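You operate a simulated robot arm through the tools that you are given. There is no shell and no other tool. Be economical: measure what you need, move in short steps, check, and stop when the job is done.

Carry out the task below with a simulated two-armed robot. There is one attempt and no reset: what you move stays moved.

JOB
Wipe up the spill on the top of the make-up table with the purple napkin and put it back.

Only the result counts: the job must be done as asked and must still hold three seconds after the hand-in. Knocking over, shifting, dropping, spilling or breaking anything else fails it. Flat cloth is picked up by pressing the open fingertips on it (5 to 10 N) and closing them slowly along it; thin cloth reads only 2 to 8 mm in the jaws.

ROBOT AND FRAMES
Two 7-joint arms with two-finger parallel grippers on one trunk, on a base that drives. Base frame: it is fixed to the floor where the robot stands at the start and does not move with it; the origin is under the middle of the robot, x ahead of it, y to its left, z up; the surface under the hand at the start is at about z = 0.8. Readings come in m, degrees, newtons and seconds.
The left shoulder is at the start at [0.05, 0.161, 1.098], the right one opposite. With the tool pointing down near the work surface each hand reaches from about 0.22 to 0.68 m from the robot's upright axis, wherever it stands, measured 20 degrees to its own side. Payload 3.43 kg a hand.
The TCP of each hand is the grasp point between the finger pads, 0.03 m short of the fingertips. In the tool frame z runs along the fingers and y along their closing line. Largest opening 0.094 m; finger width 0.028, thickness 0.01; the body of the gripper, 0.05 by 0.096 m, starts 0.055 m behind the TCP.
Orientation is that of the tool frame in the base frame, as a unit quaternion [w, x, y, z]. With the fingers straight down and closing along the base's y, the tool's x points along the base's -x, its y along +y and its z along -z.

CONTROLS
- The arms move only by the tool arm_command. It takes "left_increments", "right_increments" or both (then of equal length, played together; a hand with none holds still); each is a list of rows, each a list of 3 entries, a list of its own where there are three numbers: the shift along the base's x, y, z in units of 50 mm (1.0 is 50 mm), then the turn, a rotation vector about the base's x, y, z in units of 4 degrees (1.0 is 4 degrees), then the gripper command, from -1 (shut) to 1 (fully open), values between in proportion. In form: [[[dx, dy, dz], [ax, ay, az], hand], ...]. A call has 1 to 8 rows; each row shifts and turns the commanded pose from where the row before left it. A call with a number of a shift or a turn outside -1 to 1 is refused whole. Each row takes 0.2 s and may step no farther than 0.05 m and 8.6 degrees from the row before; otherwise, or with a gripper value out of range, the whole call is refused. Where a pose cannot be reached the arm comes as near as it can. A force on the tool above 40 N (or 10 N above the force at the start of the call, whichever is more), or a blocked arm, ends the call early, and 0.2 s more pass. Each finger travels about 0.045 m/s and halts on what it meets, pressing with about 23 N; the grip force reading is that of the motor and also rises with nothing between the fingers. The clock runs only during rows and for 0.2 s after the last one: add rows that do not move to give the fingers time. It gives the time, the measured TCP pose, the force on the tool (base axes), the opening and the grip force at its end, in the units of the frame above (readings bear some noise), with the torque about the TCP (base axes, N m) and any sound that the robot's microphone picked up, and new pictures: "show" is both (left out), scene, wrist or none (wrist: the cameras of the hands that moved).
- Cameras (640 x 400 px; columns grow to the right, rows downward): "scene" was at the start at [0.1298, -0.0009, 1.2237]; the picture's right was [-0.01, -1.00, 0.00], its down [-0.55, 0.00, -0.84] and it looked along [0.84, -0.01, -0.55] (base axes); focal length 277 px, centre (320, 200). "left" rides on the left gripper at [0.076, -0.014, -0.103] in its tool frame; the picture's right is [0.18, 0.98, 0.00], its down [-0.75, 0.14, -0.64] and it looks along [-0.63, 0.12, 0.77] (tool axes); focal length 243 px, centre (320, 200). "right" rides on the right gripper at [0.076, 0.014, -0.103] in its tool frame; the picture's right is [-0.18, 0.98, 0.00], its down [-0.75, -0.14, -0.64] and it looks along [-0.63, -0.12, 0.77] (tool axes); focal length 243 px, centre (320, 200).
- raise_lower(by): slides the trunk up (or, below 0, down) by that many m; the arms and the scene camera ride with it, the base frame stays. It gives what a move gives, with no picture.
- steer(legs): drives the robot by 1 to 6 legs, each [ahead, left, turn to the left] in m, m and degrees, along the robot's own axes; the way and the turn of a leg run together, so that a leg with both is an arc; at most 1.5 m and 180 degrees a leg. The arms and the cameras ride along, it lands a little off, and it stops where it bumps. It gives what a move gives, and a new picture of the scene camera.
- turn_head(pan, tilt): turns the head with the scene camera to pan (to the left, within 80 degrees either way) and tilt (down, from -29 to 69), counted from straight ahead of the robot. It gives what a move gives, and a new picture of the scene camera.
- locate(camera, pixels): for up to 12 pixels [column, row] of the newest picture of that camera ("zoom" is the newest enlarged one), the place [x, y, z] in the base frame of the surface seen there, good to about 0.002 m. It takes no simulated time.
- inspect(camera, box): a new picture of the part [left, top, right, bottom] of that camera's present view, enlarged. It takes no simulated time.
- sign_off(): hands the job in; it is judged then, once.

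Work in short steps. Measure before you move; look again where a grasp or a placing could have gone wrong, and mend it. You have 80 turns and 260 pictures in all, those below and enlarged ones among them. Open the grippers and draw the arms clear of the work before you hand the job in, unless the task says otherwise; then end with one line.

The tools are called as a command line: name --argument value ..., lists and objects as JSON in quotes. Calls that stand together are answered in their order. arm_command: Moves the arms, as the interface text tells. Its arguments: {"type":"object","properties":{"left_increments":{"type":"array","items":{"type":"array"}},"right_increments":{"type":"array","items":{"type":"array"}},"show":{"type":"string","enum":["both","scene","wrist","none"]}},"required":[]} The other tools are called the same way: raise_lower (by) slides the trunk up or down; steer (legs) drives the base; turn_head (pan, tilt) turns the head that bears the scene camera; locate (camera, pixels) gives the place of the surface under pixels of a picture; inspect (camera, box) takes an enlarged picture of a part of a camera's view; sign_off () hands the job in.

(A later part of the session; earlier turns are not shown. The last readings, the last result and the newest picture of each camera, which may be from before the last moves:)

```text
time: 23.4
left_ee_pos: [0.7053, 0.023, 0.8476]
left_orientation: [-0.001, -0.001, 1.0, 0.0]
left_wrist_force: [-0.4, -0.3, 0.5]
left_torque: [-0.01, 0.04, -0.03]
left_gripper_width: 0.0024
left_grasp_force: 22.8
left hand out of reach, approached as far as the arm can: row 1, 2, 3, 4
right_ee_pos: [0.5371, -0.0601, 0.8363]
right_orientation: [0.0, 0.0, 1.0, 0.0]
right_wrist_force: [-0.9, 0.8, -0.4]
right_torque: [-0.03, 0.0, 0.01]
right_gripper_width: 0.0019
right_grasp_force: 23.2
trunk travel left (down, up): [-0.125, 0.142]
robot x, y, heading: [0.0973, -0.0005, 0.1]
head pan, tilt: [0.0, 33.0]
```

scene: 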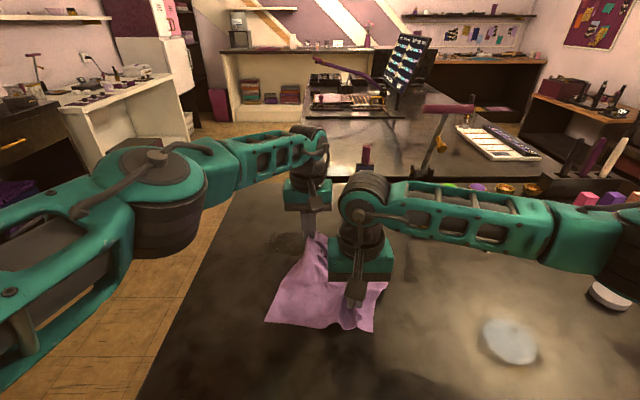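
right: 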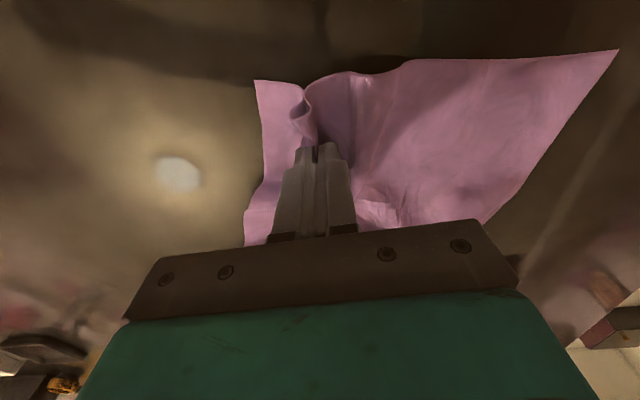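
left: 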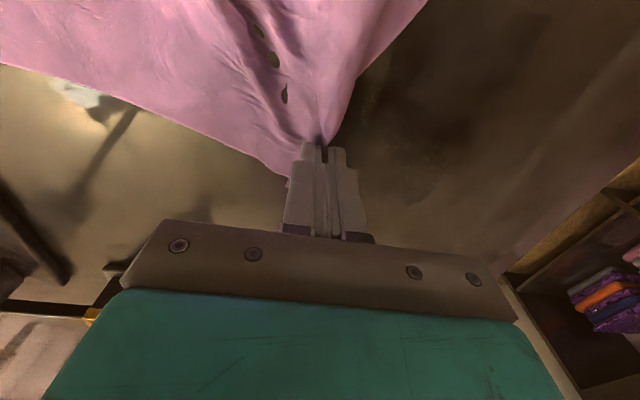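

The left arm ran out of reach and rose to z 0.848. I draw both hands back 80 mm, then drive 80 mm closer so the spill is well within reach.

arm_command --right_increments '[[[-0.8, 0, 0], [0, 0, 0], -1], [[-0.8, 0, 0], [0, 0, 0], -1], [[0, 0, 0], [0, 0, 0], -1]]' --left_increments '[[[-0.8, 0, 0], [0, 0, 0], -1], [[-0.8, 0, 0], [0, 0, 0], -1], [[0, 0, 0], [0, 0, 0], -1]]' --show "wrist"

steer --legs '[[0.08, 0, 0]]'

inspect --camera "scene" --box '[160, 180, 480, 380]'

```text
time: 24.2
left_ee_pos: [0.6258, 0.0235, 0.8481]
left_orientation: [0.001, 0.0, 1.0, 0.0]
left_wrist_force: [-0.6, -0.4, -0.4]
left_torque: [0.0, -0.02, 0.0]
left_gripper_width: 0.0021
left_grasp_force: 22.8
right_ee_pos: [0.4573, -0.0606, 0.8339]
right_orientation: [0.0, 0.0, 1.0, 0.001]
right_wrist_force: [0.0, -0.2, 0.3]
right_torque: [0.0, 0.01, -0.03]
right_gripper_width: 0.0018
right_grasp_force: 22.5
trunk travel left (down, up): [-0.125, 0.142]
robot x, y, heading: [0.1008, -0.003, 0.1]
head pan, tilt: [0.0, 33.0]
```

right: 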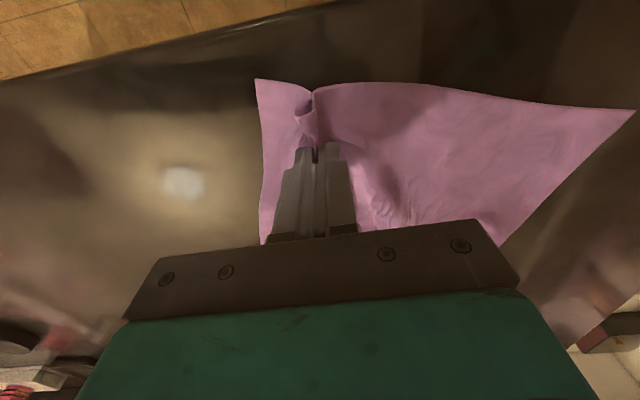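
left: 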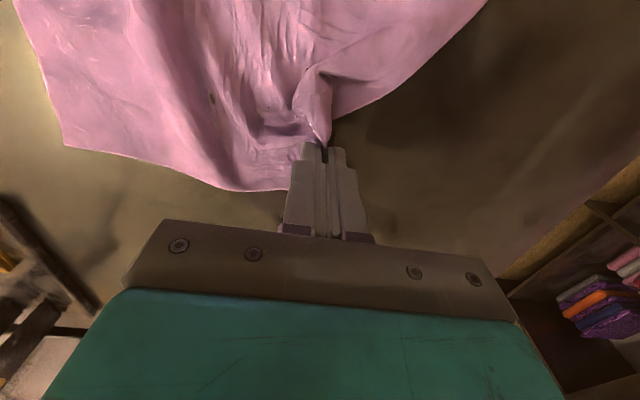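

```text
time: 25.3
left_ee_pos: [0.6779, 0.0245, 0.8479]
left_orientation: [0.0, -0.004, 1.0, 0.001]
left_wrist_force: [-0.6, 0.5, -0.2]
left_torque: [0.0, 0.0, -0.01]
left_gripper_width: 0.0023
left_grasp_force: 23.6
right_ee_pos: [0.51, -0.0599, 0.8342]
right_orientation: [0.002, -0.001, 1.0, 0.001]
right_wrist_force: [0.3, -0.4, 0.3]
right_torque: [-0.01, 0.01, -0.01]
right_gripper_width: 0.0019
right_grasp_force: 22.9
trunk travel left (down, up): [-0.125, 0.142]
robot x, y, heading: [0.1498, -0.0031, 0.3]
head pan, tilt: [0.0, 33.0]
stopped in leg 1: the robot was blocked; the commanded pose is now the measured one
```

scene: 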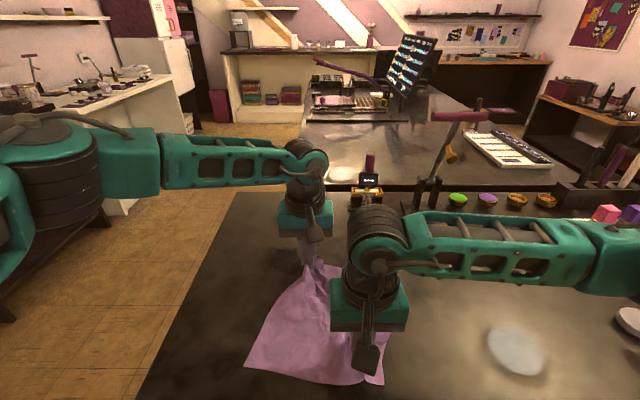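

```text
2.00 times, centred on (320, 280) of scene
```

zoom: 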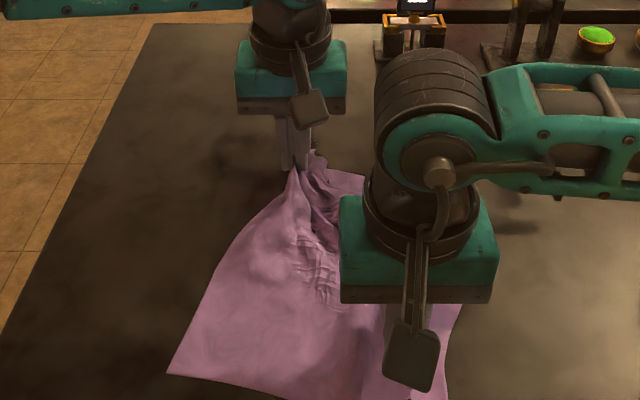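

The base stopped against the table with 50 mm gained, enough. The left jaws still hold the cloth; I stretch the left hand out to [0.70,0.08] and lower it to the table.

arm_command --left_increments '[[[0.2, 0.5, 0], [0, 0, 0], -1], [[0.24, 0.6, -0.1], [0, 0, 0], -1], [[0, 0, -0.12], [0, 0, 0], -1], [[0, 0, -0.1], [0, 0, 0], -1], [[0, 0, 0], [0, 0, 0], -1]]'

```text
time: 26.5
left_ee_pos: [0.6994, 0.0805, 0.8332]
left_orientation: [0.002, -0.004, 1.0, 0.0]
left_wrist_force: [0.9, -1.8, 6.1]
left_torque: [-0.06, -0.04, 0.02]
left_gripper_width: 0.0023
left_grasp_force: 22.8
right_ee_pos: [0.5105, -0.0608, 0.8352]
right_orientation: [0.0, -0.001, 1.0, 0.001]
right_wrist_force: [0.6, 1.1, -0.8]
right_torque: [0.03, -0.04, -0.01]
right_gripper_width: 0.0021
right_grasp_force: 23.3
trunk travel left (down, up): [-0.125, 0.142]
robot x, y, heading: [0.1522, -0.0025, 0.3]
head pan, tilt: [0.0, 33.0]
```

scene: 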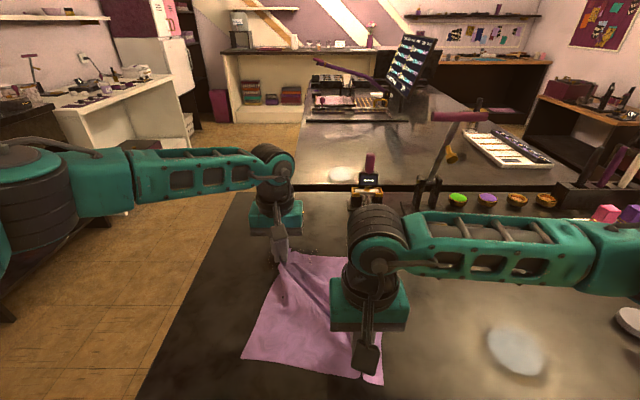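
left: 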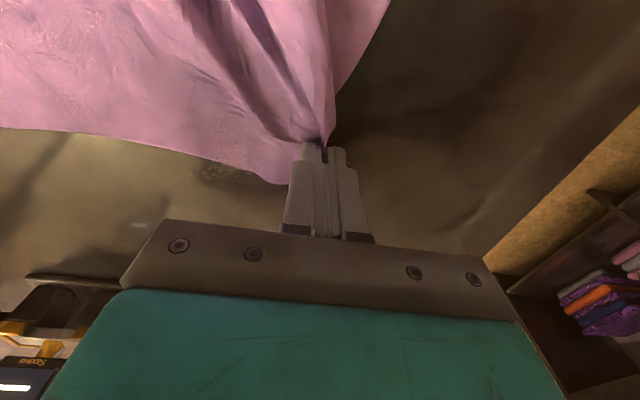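

A remnant of the patch still shows at left (205,168). I locate it, and scrub with both hands moving together in lanes at x≈0.73.

locate --camera "left" --pixels '[[205, 168], [190, 162], [225, 175], [240, 182], [210, 175]]'

arm_command --right_increments '[[[0.4, 0.2, 0], [0, 0, 0], -1], [[0.3, 0, 0], [0, 0, 0], -1], [[0, -0.5, 0], [0, 0, 0], -1], [[0, -0.5, 0], [0, 0, 0], -1], [[0, -0.4, 0], [0, 0, 0], -1], [[0, 0, 0], [0, 0, 0], -1]]' --left_increments '[[[0.4, 0.2, 0], [0, 0, 0], -1], [[0.3, 0, 0], [0, 0, 0], -1], [[0, -0.5, 0], [0, 0, 0], -1], [[0, -0.5, 0], [0, 0, 0], -1], [[0, -0.4, 0], [0, 0, 0], -1], [[0, 0, 0], [0, 0, 0], -1]]'

```text
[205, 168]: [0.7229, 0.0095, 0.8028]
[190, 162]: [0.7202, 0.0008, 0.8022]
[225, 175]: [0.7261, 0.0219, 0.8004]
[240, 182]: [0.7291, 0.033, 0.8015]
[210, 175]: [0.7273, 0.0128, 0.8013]
```

```text
time: 27.9
left_ee_pos: [0.7352, 0.0197, 0.832]
left_orientation: [0.001, -0.004, 1.0, 0.0]
left_wrist_force: [-1.4, 0.4, 6.6]
left_torque: [-0.01, 0.06, -0.01]
left_gripper_width: 0.0018
left_grasp_force: 23.1
right_ee_pos: [0.5451, -0.1199, 0.8342]
right_orientation: [0.001, -0.002, 1.0, 0.001]
right_wrist_force: [0.8, 1.6, -0.3]
right_torque: [0.01, -0.03, -0.02]
right_gripper_width: 0.002
right_grasp_force: 23.0
trunk travel left (down, up): [-0.125, 0.142]
robot x, y, heading: [0.1535, 0.0006, 0.6]
head pan, tilt: [0.0, 33.0]
```

scene: 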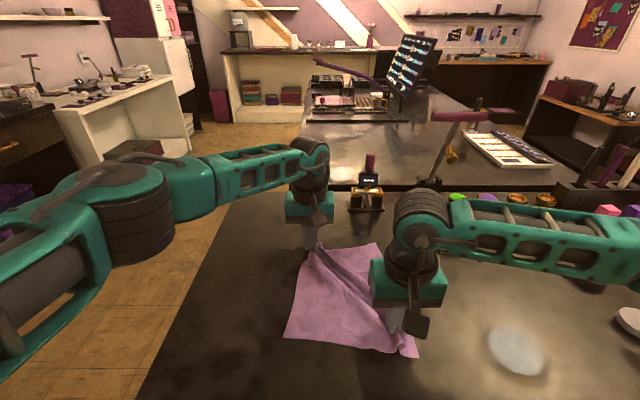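
right: 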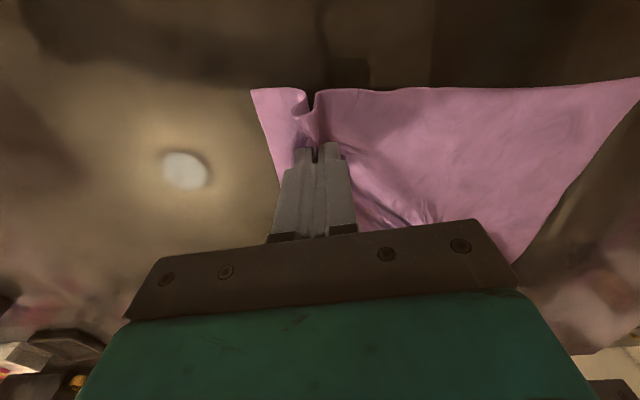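
left: 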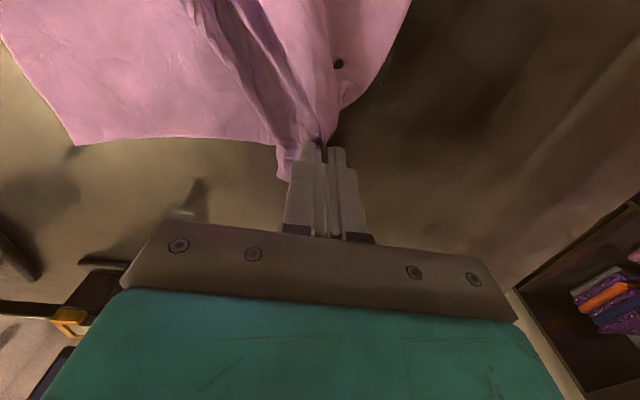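

I check the spill area now uncovered left of the hand.

inspect --camera "scene" --box '[200, 180, 400, 305]'

inspect --camera "left" --box '[320, 20, 560, 170]'

```text
3.20 times, centred on (300, 242) of scene
```

zoom: 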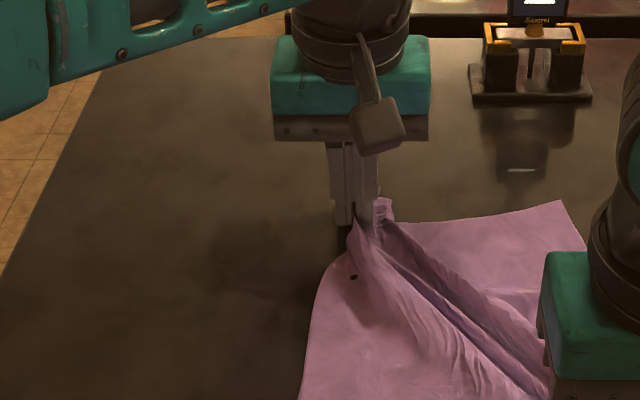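

```text
2.67 times, centred on (440, 95) of left
```

zoom: 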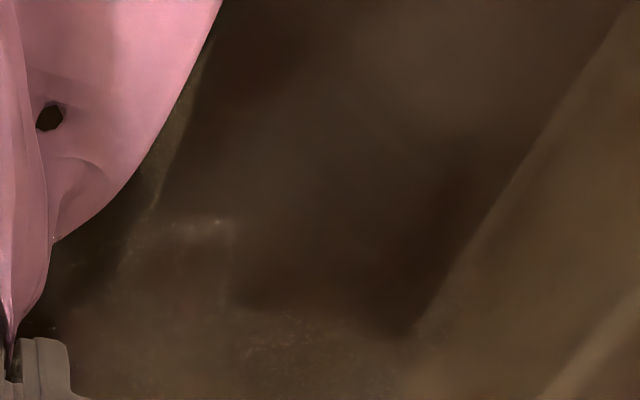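

Little remains visible, maybe faint traces at the left-zoom (210,222)–(290,340). I locate those and scrub a few more strokes at x≈0.71 and x≈0.685.

locate --camera "zoom" --pixels '[[210, 222], [290, 340], [160, 260], [330, 360]]'

arm_command --right_increments '[[[-0.4, 0, 0], [0, 0, 0], -1], [[0, 0.6, 0], [0, 0, 0], -1], [[0, 0.6, 0], [0, 0, 0], -1], [[0, 0.5, 0], [0, 0, 0], -1], [[-0.4, 0, 0], [0, 0, 0], -1], [[0, -0.6, 0], [0, 0, 0], -1], [[0, -0.6, 0], [0, 0, 0], -1], [[0, -0.5, 0], [0, 0, 0], -1]]' --left_increments '[[[-0.4, 0, 0], [0, 0, 0], -1], [[0, 0.6, 0], [0, 0, 0], -1], [[0, 0.6, 0], [0, 0, 0], -1], [[0, 0.5, 0], [0, 0, 0], -1], [[-0.4, 0, 0], [0, 0, 0], -1], [[0, -0.6, 0], [0, 0, 0], -1], [[0, -0.6, 0], [0, 0, 0], -1], [[0, -0.5, 0], [0, 0, 0], -1]]'

inspect --camera "scene" --box '[200, 180, 400, 305]'

```text
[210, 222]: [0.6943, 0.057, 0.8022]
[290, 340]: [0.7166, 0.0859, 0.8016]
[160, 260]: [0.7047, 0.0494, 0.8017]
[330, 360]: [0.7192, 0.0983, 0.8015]
```

```text
time: 29.7
left_ee_pos: [0.6944, 0.0189, 0.8315]
left_orientation: [0.0, -0.005, 1.0, 0.0]
left_wrist_force: [-1.4, -1.1, 4.1]
left_torque: [-0.03, 0.06, 0.01]
left_gripper_width: 0.0022
left_grasp_force: 22.9
right_ee_pos: [0.5045, -0.1206, 0.8349]
right_orientation: [0.0, -0.003, 1.0, 0.0]
right_wrist_force: [0.9, 0.2, 0.3]
right_torque: [0.05, -0.05, 0.02]
right_gripper_width: 0.0019
right_grasp_force: 22.5
trunk travel left (down, up): [-0.125, 0.142]
robot x, y, heading: [0.1505, 0.0002, 0.5]
head pan, tilt: [0.0, 33.0]
```

scene: 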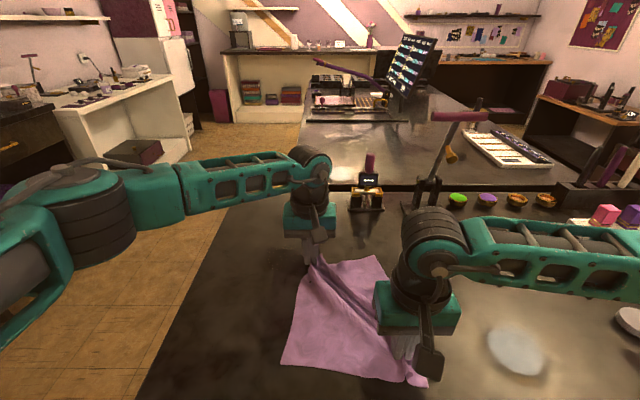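
right: 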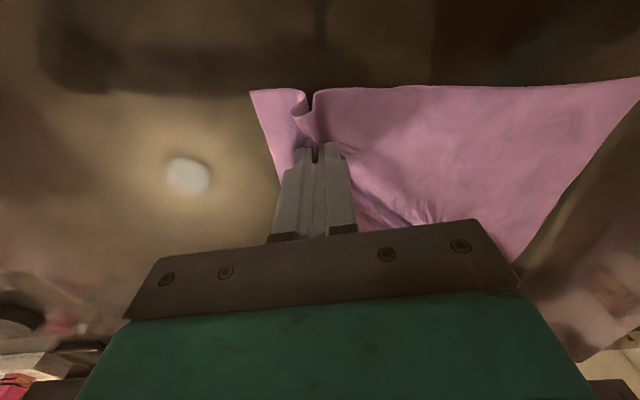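
left: 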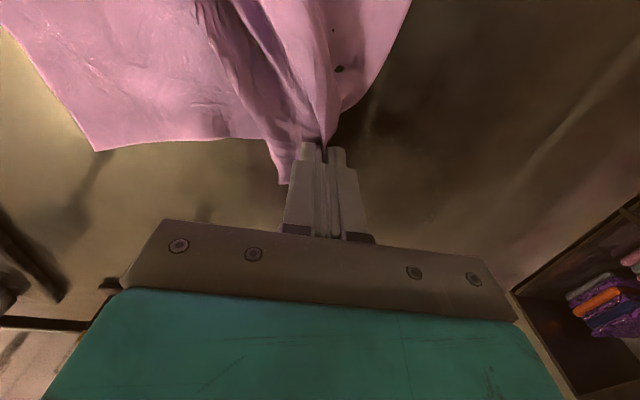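

```text
3.20 times, centred on (300, 242) of scene
```

zoom: 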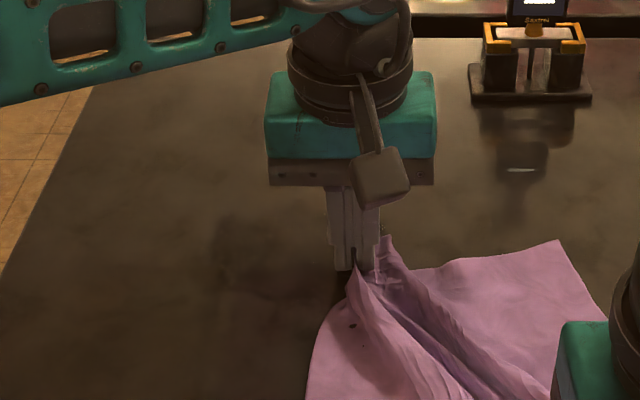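

Now I carry the cloth back towards its original place, with both hands moving together, to check the bare spill area.

arm_command --right_increments '[[[-0.185, -0.41, 0], [0, 0, 0], -1], [[-0.185, -0.41, 0], [0, 0, 0], -1], [[-0.185, -0.41, 0], [0, 0, 0], -1], [[-0.185, -0.41, 0], [0, 0, 0], -1], [[-0.185, -0.42, 0], [0, 0, 0], -1], [[-0.185, -0.42, 0], [0, 0, 0], -1], [[0, 0, 0], [0, 0, 0], -1]]' --left_increments '[[[-0.193, -0.41, 0.02], [0, 0, 0], -1], [[-0.193, -0.41, 0], [0, 0, 0], -1], [[-0.193, -0.41, 0], [0, 0, 0], -1], [[-0.193, -0.41, 0], [0, 0, 0], -1], [[-0.193, -0.42, 0], [0, 0, 0], -1], [[-0.193, -0.42, 0], [0, 0, 0], -1], [[0, 0, 0], [0, 0, 0], -1]]'

inspect --camera "scene" --box '[180, 180, 380, 305]'

inspect --camera "left" --box '[360, 60, 640, 235]'

```text
time: 31.3
left_ee_pos: [0.6367, -0.1038, 0.832]
left_orientation: [0.0, -0.004, 1.0, -0.001]
left_wrist_force: [-1.5, -0.7, 3.0]
left_torque: [-0.04, 0.04, -0.01]
left_gripper_width: 0.0019
left_grasp_force: 23.3
right_ee_pos: [0.4482, -0.2432, 0.8339]
right_orientation: [0.001, -0.001, 1.0, 0.001]
right_wrist_force: [0.0, 0.3, 0.6]
right_torque: [0.03, 0.0, 0.0]
right_gripper_width: 0.0017
right_grasp_force: 23.0
trunk travel left (down, up): [-0.125, 0.142]
robot x, y, heading: [0.1514, -0.0006, 0.1]
head pan, tilt: [0.0, 33.0]
```

scene: 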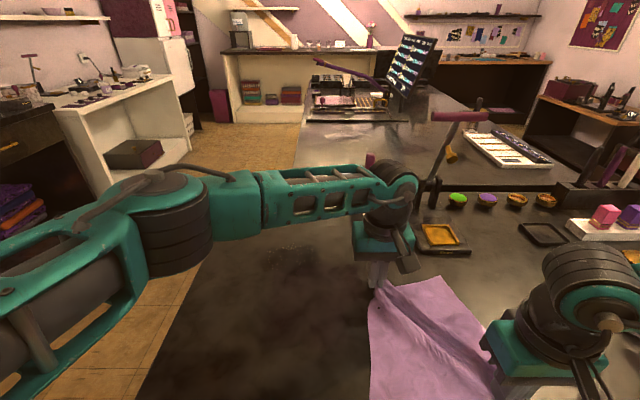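
right: 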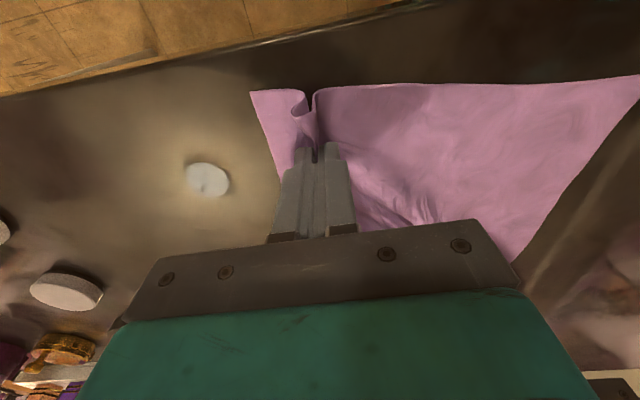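
left: 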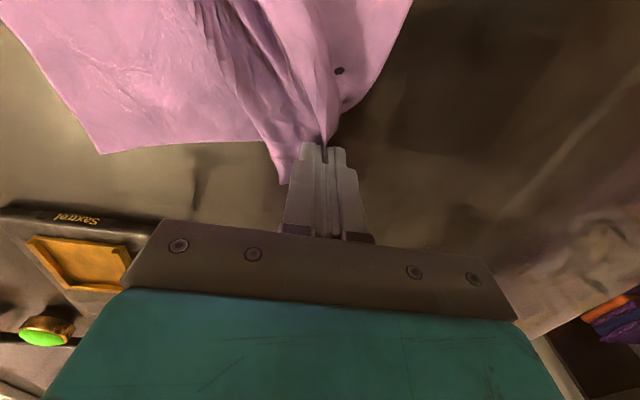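

```text
3.20 times, centred on (280, 242) of scene
```

zoom: 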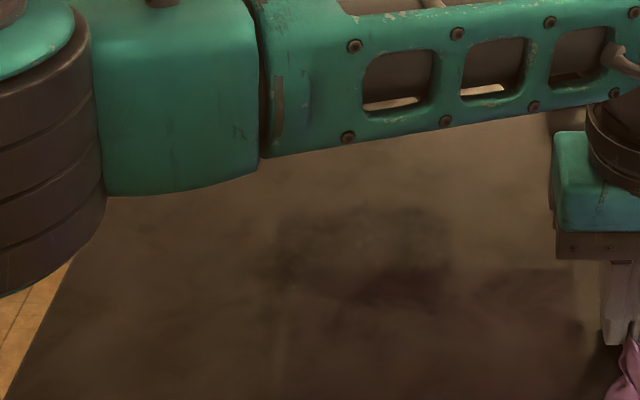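

```text
2.29 times, centred on (500, 148) of left
```

zoom: 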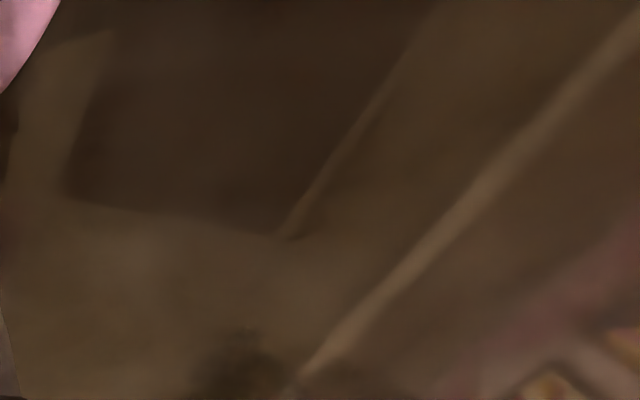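

I locate the faint smudges in the left picture (465,215) and scene (290,253).

locate --camera "left" --pixels '[[465, 215], [450, 210], [490, 220], [470, 240]]'

locate --camera "scene" --pixels '[[290, 253], [270, 253], [310, 248], [290, 245], [290, 262]]'

inspect --camera "scene" --box '[240, 225, 340, 288]'

inspect --camera "left" --box '[400, 170, 560, 270]'

```text
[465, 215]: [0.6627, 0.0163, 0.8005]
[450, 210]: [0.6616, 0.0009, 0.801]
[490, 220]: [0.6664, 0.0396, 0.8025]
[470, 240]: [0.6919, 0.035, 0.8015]
```

```text
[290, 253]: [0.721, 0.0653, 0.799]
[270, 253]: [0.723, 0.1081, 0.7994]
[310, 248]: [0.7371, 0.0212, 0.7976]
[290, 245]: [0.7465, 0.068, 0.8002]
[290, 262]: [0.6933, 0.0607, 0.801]
```

```text
6.35 times, centred on (290, 256) of scene
```

zoom: 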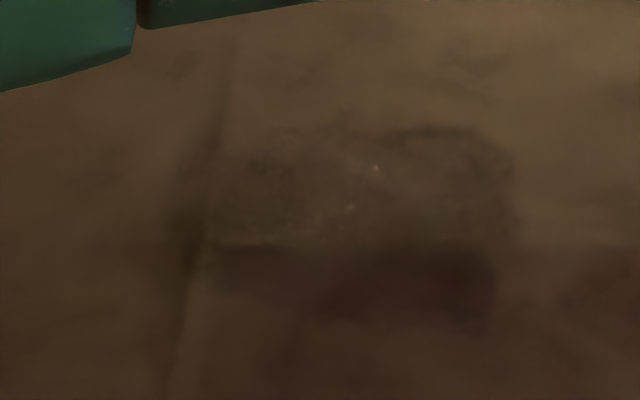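

```text
4.00 times, centred on (480, 220) of left
```

zoom: 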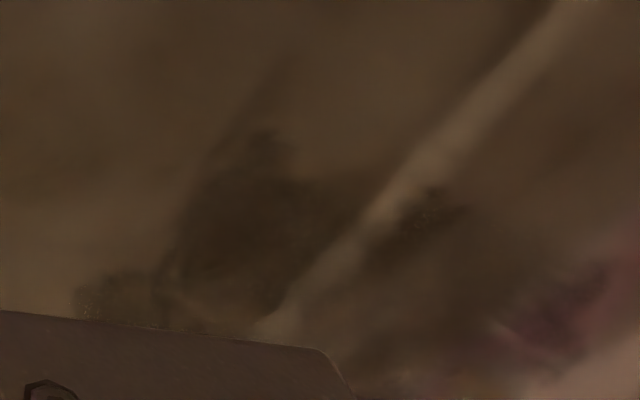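

The patch is fainter but still visible (speckled, around x 0.67–0.745, y 0.0–0.11), because the left grip had slipped to the cloth's edge and little cloth lay under the tips. I move the cloth part-way towards the spill again, then re-grip further in with the left hand.

arm_command --right_increments '[[[0.2, 0.48, 0], [0, 0, 0], -1], [[0.2, 0.48, 0], [0, 0, 0], -1], [[0.2, 0.48, 0], [0, 0, 0], -1], [[0.2, 0.48, 0], [0, 0, 0], -1], [[0.2, 0.48, 0], [0, 0, 0], -1], [[0, 0, 0], [0, 0, 0], -1]]' --left_increments '[[[0.2, 0.48, 0], [0, 0, 0], -1], [[0.2, 0.48, 0], [0, 0, 0], -1], [[0.2, 0.48, 0], [0, 0, 0], -1], [[0.2, 0.48, 0], [0, 0, 0], -1], [[0.2, 0.48, 0], [0, 0, 0], -1], [[0, 0, 0], [0, 0, 0], -1]]' --show "none"

arm_command --left_increments '[[[0, 0, 0], [0, 0, 0], 0], [[0, 0, 0], [0, 0, 0], 0], [[0, 0, 0], [0, 0, 0], 0.1], [[0, 0, 0.3], [0, 0, 0], 0.1], [[0, 0, 0.9], [0, 0, 0], 0.1], [[0, 0, 0], [0, 0, 0], 0.1]]'

```text
time: 32.7
left_ee_pos: [0.6888, 0.016, 0.8337]
left_orientation: [0.0, -0.004, 1.0, 0.0]
left_wrist_force: [-2.6, -2.4, 3.7]
left_torque: [-0.06, 0.07, 0.01]
left_gripper_width: 0.0022
left_grasp_force: 22.9
right_ee_pos: [0.5, -0.124, 0.834]
right_orientation: [0.001, -0.002, 1.0, -0.001]
right_wrist_force: [1.4, -0.1, 0.7]
right_torque: [-0.02, -0.06, 0.04]
right_gripper_width: 0.0018
right_grasp_force: 23.1
trunk travel left (down, up): [-0.125, 0.142]
robot x, y, heading: [0.1541, -0.0069, 0.2]
head pan, tilt: [0.0, 33.0]
```

```text
time: 34.1
left_ee_pos: [0.6874, 0.0145, 0.8913]
left_orientation: [0.0, -0.005, 1.0, 0.0]
left_wrist_force: [0.1, 0.1, 0.2]
left_torque: [0.03, -0.03, 0.01]
left_gripper_width: 0.0516
left_grasp_force: 0.1
right_ee_pos: [0.4994, -0.1245, 0.8336]
right_orientation: [0.001, -0.002, 1.0, 0.001]
right_wrist_force: [0.1, 0.6, 0.6]
right_torque: [-0.01, 0.0, -0.01]
right_gripper_width: 0.002
right_grasp_force: 22.9
trunk travel left (down, up): [-0.125, 0.142]
robot x, y, heading: [0.1504, 0.0026, 0.1]
head pan, tilt: [0.0, 33.0]
```

scene: 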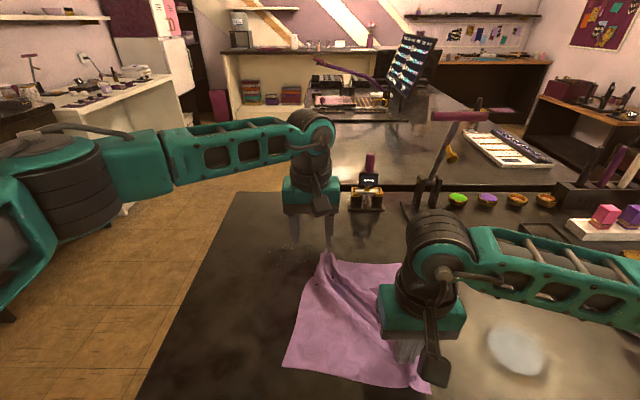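
left: 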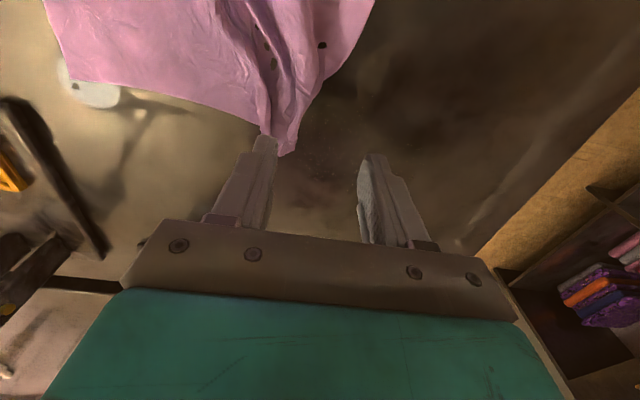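

The cloth is released by the left hand. I measure where the cloth and its ridge lie, and look at the spill.

locate --camera "scene" --pixels '[[328, 252], [310, 290], [285, 370], [340, 280], [330, 310], [380, 275], [350, 330], [395, 265]]'

inspect --camera "scene" --box '[230, 220, 390, 320]'

```text
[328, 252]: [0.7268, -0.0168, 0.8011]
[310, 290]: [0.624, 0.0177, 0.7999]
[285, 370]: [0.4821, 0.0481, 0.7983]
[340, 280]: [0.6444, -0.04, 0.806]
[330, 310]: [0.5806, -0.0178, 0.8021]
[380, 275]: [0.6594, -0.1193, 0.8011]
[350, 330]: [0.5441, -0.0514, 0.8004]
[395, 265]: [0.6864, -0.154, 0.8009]
```

```text
4.00 times, centred on (310, 270) of scene
```

zoom: 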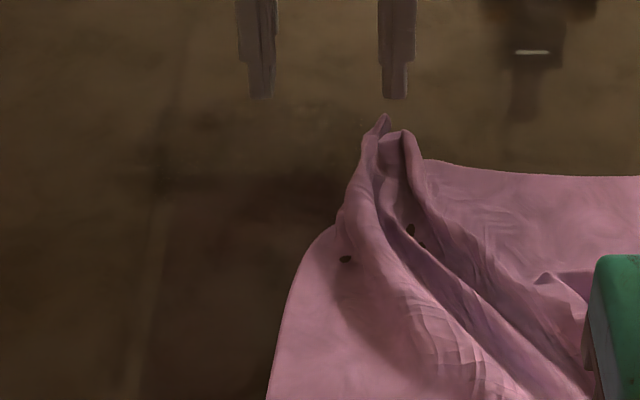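

I re-grip further in: left hand to [0.655,-0.045], jaws 70 mm open, down to the cloth.

arm_command --left_increments '[[[-0.32, -0.6, 0], [0, 0, 0], 0.5], [[-0.32, -0.6, 0], [0, 0, 0], 0.5], [[0, 0, -0.5], [0, 0, 0], 0.5], [[0, 0, -0.5], [0, 0, 0], 0.5], [[0, 0, -0.17], [0, 0, 0], 0.5], [[0, 0, -0.06], [0, 0, 0], 0.5], [[0, 0, 0], [0, 0, 0], 0.5]]'

```text
time: 35.7
left_ee_pos: [0.6548, -0.0455, 0.8328]
left_orientation: [0.002, -0.004, 1.0, 0.0]
left_wrist_force: [-1.4, 0.4, 9.2]
left_torque: [0.39, -0.07, 0.07]
left_gripper_width: 0.0702
left_grasp_force: 0.1
right_ee_pos: [0.4993, -0.1242, 0.8352]
right_orientation: [0.002, -0.001, 1.0, 0.001]
right_wrist_force: [-0.3, -0.6, 0.1]
right_torque: [-0.01, 0.05, 0.0]
right_gripper_width: 0.0023
right_grasp_force: 23.1
trunk travel left (down, up): [-0.125, 0.142]
robot x, y, heading: [0.1538, -0.0015, 0.2]
head pan, tilt: [0.0, 33.0]
```

scene: 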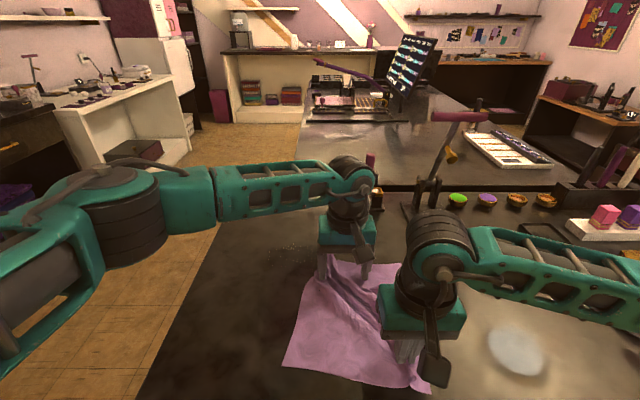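
left: 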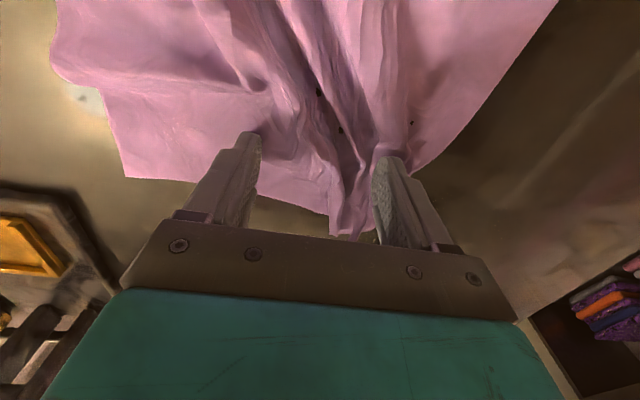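

Cloth with its ridge is between the fingers, pressing 9 N. I close slowly.

arm_command --left_increments '[[[0, 0, 0], [0, 0, 0], 0.3], [[0, 0, 0], [0, 0, 0], 0.1], [[0, 0, 0], [0, 0, 0], -0.1], [[0, 0, 0], [0, 0, 0], -0.3], [[0, 0, 0], [0, 0, 0], -0.5], [[0, 0, 0], [0, 0, 0], -0.7], [[0, 0, 0], [0, 0, 0], -1], [[0, 0, 0], [0, 0, 0], -1]]'

inspect --camera "scene" --box '[230, 200, 390, 300]'

```text
time: 37.5
left_ee_pos: [0.6545, -0.0469, 0.8317]
left_orientation: [0.001, -0.004, 1.0, -0.001]
left_wrist_force: [0.3, 0.4, 16.1]
left_torque: [0.08, 0.0, 0.01]
left_gripper_width: 0.0026
left_grasp_force: 22.6
right_ee_pos: [0.5003, -0.1236, 0.8363]
right_orientation: [0.001, -0.002, 1.0, 0.0]
right_wrist_force: [1.1, 0.1, -0.8]
right_torque: [-0.02, -0.02, -0.01]
right_gripper_width: 0.002
right_grasp_force: 22.8
trunk travel left (down, up): [-0.125, 0.142]
robot x, y, heading: [0.1497, 0.0005, 0.0]
head pan, tilt: [0.0, 33.0]
```

scene: 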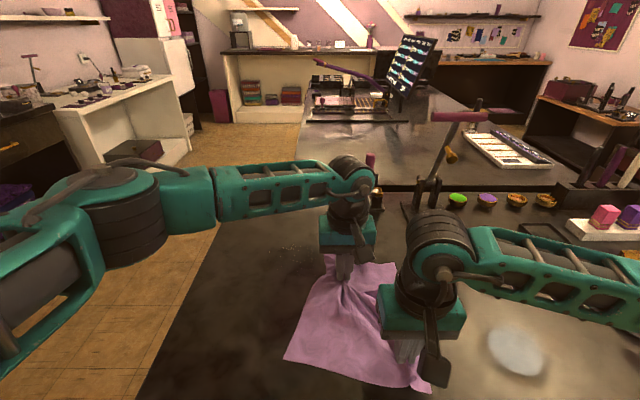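
left: 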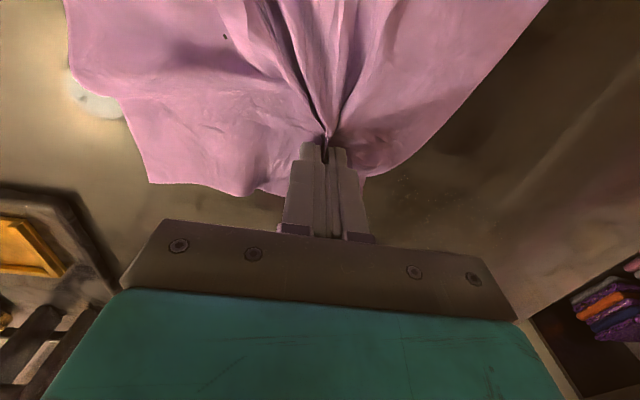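

```text
4.00 times, centred on (310, 250) of scene
```

zoom: 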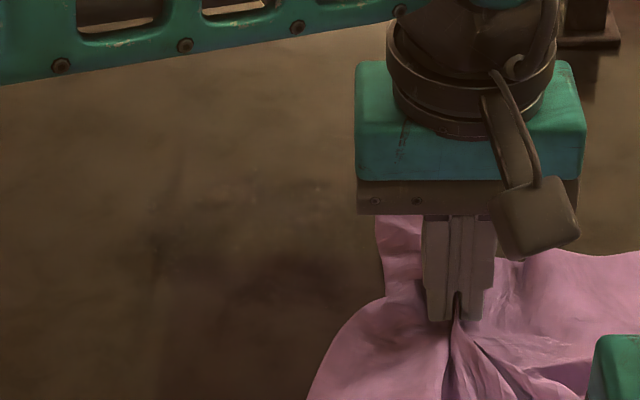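

Solid grip with plenty of cloth around the tips. I scrub the spill area in full-length strokes at x≈0.685, 0.71 and 0.735, both hands in step.

arm_command --right_increments '[[[0.3, 0.5, 0], [0, 0, 0], -1], [[0.3, 0.5, 0], [0, 0, 0], -1], [[0, 0.6, 0], [0, 0, 0], -1], [[0, 0.7, 0], [0, 0, 0], -1], [[0, 0.7, 0], [0, 0, 0], -1], [[0.5, 0, 0], [0, 0, 0], -1], [[0, -0.6, 0], [0, 0, 0], -1], [[0, -0.7, 0], [0, 0, 0], -1]]' --left_increments '[[[0.3, 0.5, 0.01], [0, 0, 0], -1], [[0.3, 0.5, 0], [0, 0, 0], -1], [[0, 0.6, 0], [0, 0, 0], -1], [[0, 0.7, 0], [0, 0, 0], -1], [[0, 0.7, 0], [0, 0, 0], -1], [[0.5, 0, 0], [0, 0, 0], -1], [[0, -0.6, 0], [0, 0, 0], -1], [[0, -0.7, 0], [0, 0, 0], -1]]' --show "wrist"

arm_command --right_increments '[[[0, -0.7, 0], [0, 0, 0], -1], [[0.5, 0, 0], [0, 0, 0], -1], [[0, 0.6, 0], [0, 0, 0], -1], [[0, 0.7, 0], [0, 0, 0], -1], [[0, 0.7, 0], [0, 0, 0], -1], [[-0.5, 0, 0], [0, 0, 0], -1], [[0, 0, 0], [0, 0, 0], -1]]' --left_increments '[[[0, -0.7, 0], [0, 0, 0], -1], [[0.5, 0, 0], [0, 0, 0], -1], [[0, 0.6, 0], [0, 0, 0], -1], [[0, 0.7, 0], [0, 0, 0], -1], [[0, 0.7, 0], [0, 0, 0], -1], [[-0.5, 0, 0], [0, 0, 0], -1], [[0, 0, 0], [0, 0, 0], -1]]'

```text
time: 39.3
left_ee_pos: [0.7104, 0.04, 0.8312]
left_orientation: [0.0, -0.005, 1.0, 0.0]
left_wrist_force: [-0.9, -1.2, 7.7]
left_torque: [0.0, 0.07, -0.01]
left_gripper_width: 0.0023
left_grasp_force: 22.7
right_ee_pos: [0.5532, -0.0383, 0.8351]
right_orientation: [0.0, -0.002, 1.0, 0.001]
right_wrist_force: [-0.3, 0.6, 0.0]
right_torque: [-0.01, -0.02, 0.01]
right_gripper_width: 0.002
right_grasp_force: 22.9
trunk travel left (down, up): [-0.125, 0.142]
robot x, y, heading: [0.1531, -0.0034, 0.1]
head pan, tilt: [0.0, 33.0]
```

right: 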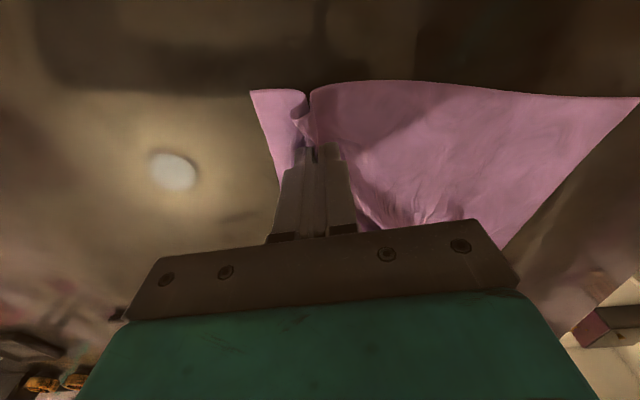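
left: 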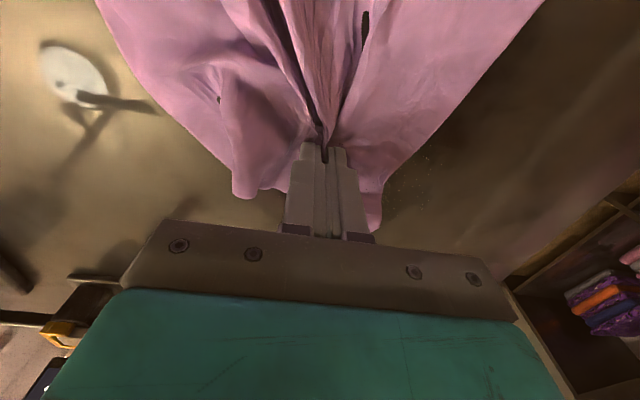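

```text
time: 40.9
left_ee_pos: [0.7087, 0.1072, 0.833]
left_orientation: [0.001, -0.005, 1.0, 0.0]
left_wrist_force: [0.1, -1.1, 0.1]
left_torque: [0.03, -0.02, 0.01]
left_gripper_width: 0.0023
left_grasp_force: 23.4
right_ee_pos: [0.5552, 0.0259, 0.8337]
right_orientation: [0.0, -0.002, 1.0, 0.001]
right_wrist_force: [1.1, -1.1, -0.1]
right_torque: [0.03, -0.02, -0.01]
right_gripper_width: 0.0021
right_grasp_force: 23.4
trunk travel left (down, up): [-0.125, 0.142]
robot x, y, heading: [0.1528, -0.0044, 0.5]
head pan, tilt: [0.0, 33.0]
```

scene: 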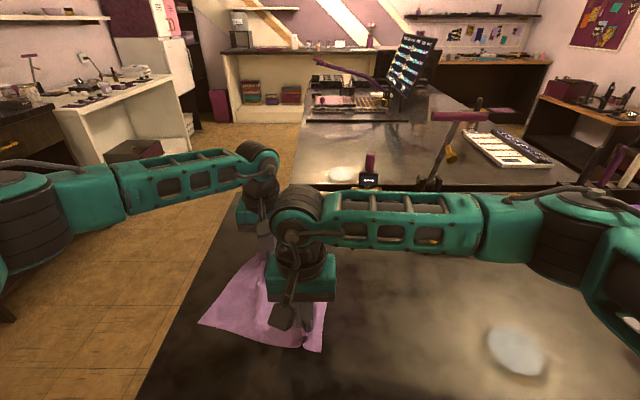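
right: 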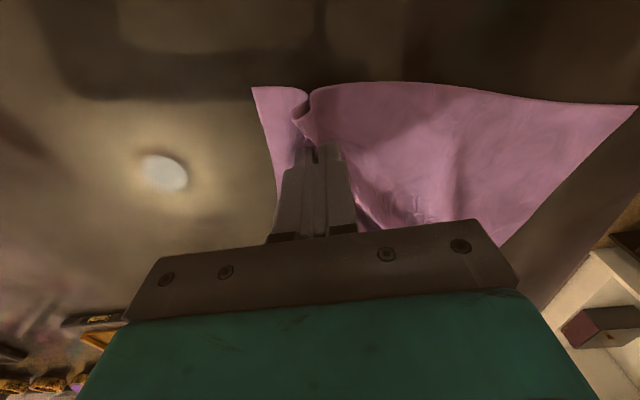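
left: 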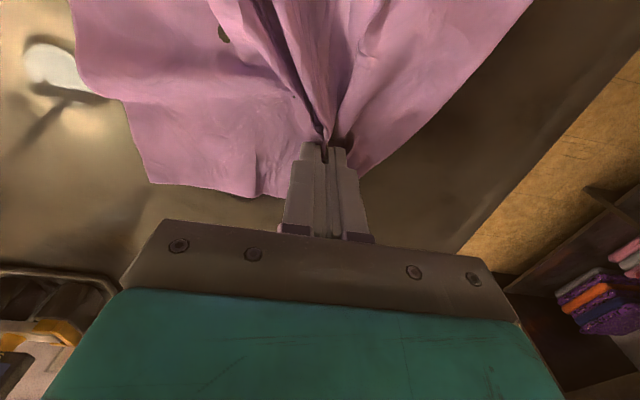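

Contact force faded at the end; I lower the left 1.5 mm and scrub the lanes once more.

arm_command --right_increments '[[[0, 0, 0], [0, 0, 0], -1], [[0, -0.7, 0], [0, 0, 0], -1], [[0, -0.7, 0], [0, 0, 0], -1], [[0, -0.7, 0], [0, 0, 0], -1], [[-0.5, 0, 0], [0, 0, 0], -1], [[0, 0.7, 0], [0, 0, 0], -1], [[0, 0.7, 0], [0, 0, 0], -1], [[0, 0.7, 0], [0, 0, 0], -1]]' --left_increments '[[[0, 0, -0.04], [0, 0, 0], -1], [[0, -0.7, 0], [0, 0, 0], -1], [[0, -0.7, 0], [0, 0, 0], -1], [[0, -0.7, 0], [0, 0, 0], -1], [[-0.5, 0, 0], [0, 0, 0], -1], [[0, 0.7, 0], [0, 0, 0], -1], [[0, 0.7, 0], [0, 0, 0], -1], [[0, 0.7, 0], [0, 0, 0], -1]]' --show "none"

arm_command --right_increments '[[[0.5, 0, 0], [0, 0, 0], -1], [[0.5, 0, 0], [0, 0, 0], -1], [[0, -0.7, 0], [0, 0, 0], -1], [[0, -0.7, 0], [0, 0, 0], -1], [[0, -0.7, 0], [0, 0, 0], -1], [[0, -0.5, 0], [0, 0, 0], -1], [[0, -0.5, 0], [0, 0, 0], -1], [[0, 0, 0], [0, 0, 0], -1]]' --left_increments '[[[0.5, 0, 0], [0, 0, 0], -1], [[0.5, 0, 0], [0, 0, 0], -1], [[0, -0.7, 0], [0, 0, 0], -1], [[0, -0.7, 0], [0, 0, 0], -1], [[0, -0.7, 0], [0, 0, 0], -1], [[0, -0.5, 0], [0, 0, 0], -1], [[0, -0.5, 0], [0, 0, 0], -1], [[0, 0, 0], [0, 0, 0], -1]]'

inspect --camera "scene" --box '[230, 200, 390, 300]'

```text
time: 42.7
left_ee_pos: [0.6814, 0.1073, 0.83]
left_orientation: [0.002, -0.004, 1.0, 0.001]
left_wrist_force: [0.4, -2.9, 18.5]
left_torque: [-0.04, -0.04, -0.02]
left_gripper_width: 0.0027
left_grasp_force: 23.1
right_ee_pos: [0.5292, 0.0255, 0.8312]
right_orientation: [0.003, -0.003, 1.0, 0.001]
right_wrist_force: [-0.1, -0.4, 0.8]
right_torque: [0.02, 0.04, 0.03]
right_gripper_width: 0.0021
right_grasp_force: 23.2
trunk travel left (down, up): [-0.125, 0.142]
robot x, y, heading: [0.1555, -0.0004, 0.3]
head pan, tilt: [0.0, 33.0]
```

```text
time: 44.5
left_ee_pos: [0.7342, -0.0366, 0.8318]
left_orientation: [0.003, -0.003, 1.0, -0.001]
left_wrist_force: [0.4, 1.7, 20.8]
left_torque: [0.08, 0.02, -0.01]
left_gripper_width: 0.0026
left_grasp_force: 23.4
left hand out of reach, approached as far as the arm can: row 7
right_ee_pos: [0.58, -0.1295, 0.8355]
right_orientation: [0.002, -0.002, 1.0, 0.001]
right_wrist_force: [1.2, 0.9, 0.3]
right_torque: [0.04, -0.02, 0.02]
right_gripper_width: 0.0018
right_grasp_force: 22.7
trunk travel left (down, up): [-0.125, 0.142]
robot x, y, heading: [0.1558, -0.0019, 0.6]
head pan, tilt: [0.0, 33.0]
```

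scene: 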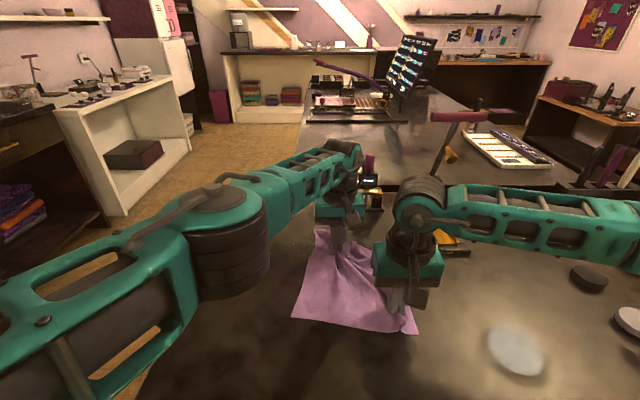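
right: 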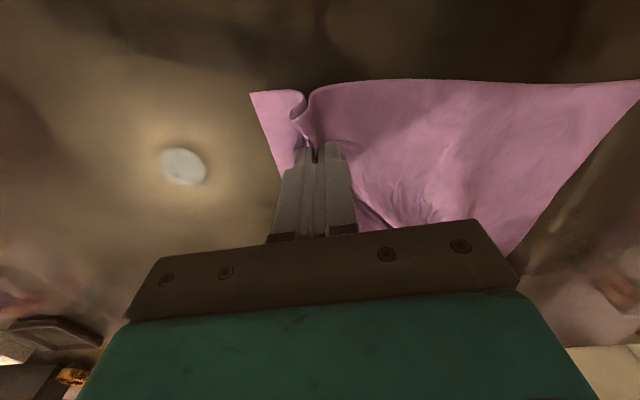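
left: 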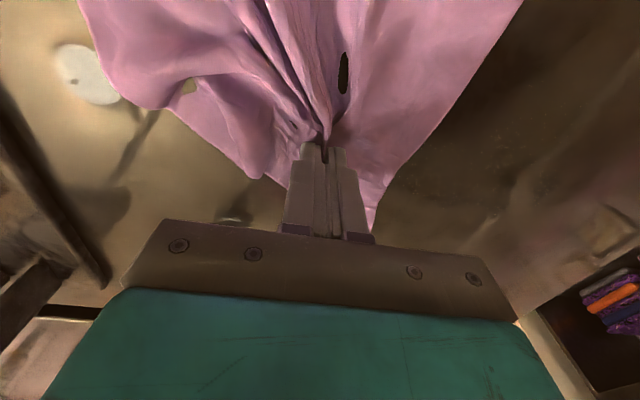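

```text
4.00 times, centred on (310, 250) of scene
```

zoom: 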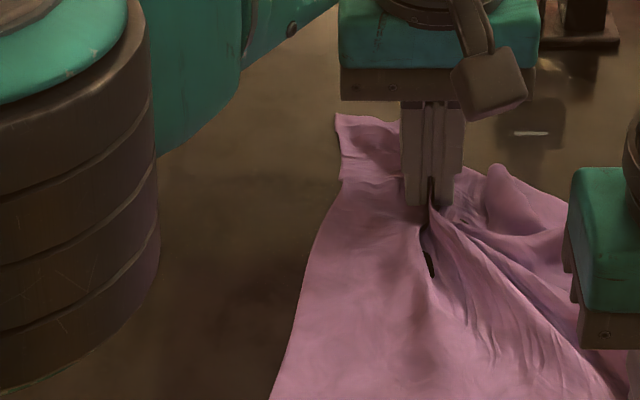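

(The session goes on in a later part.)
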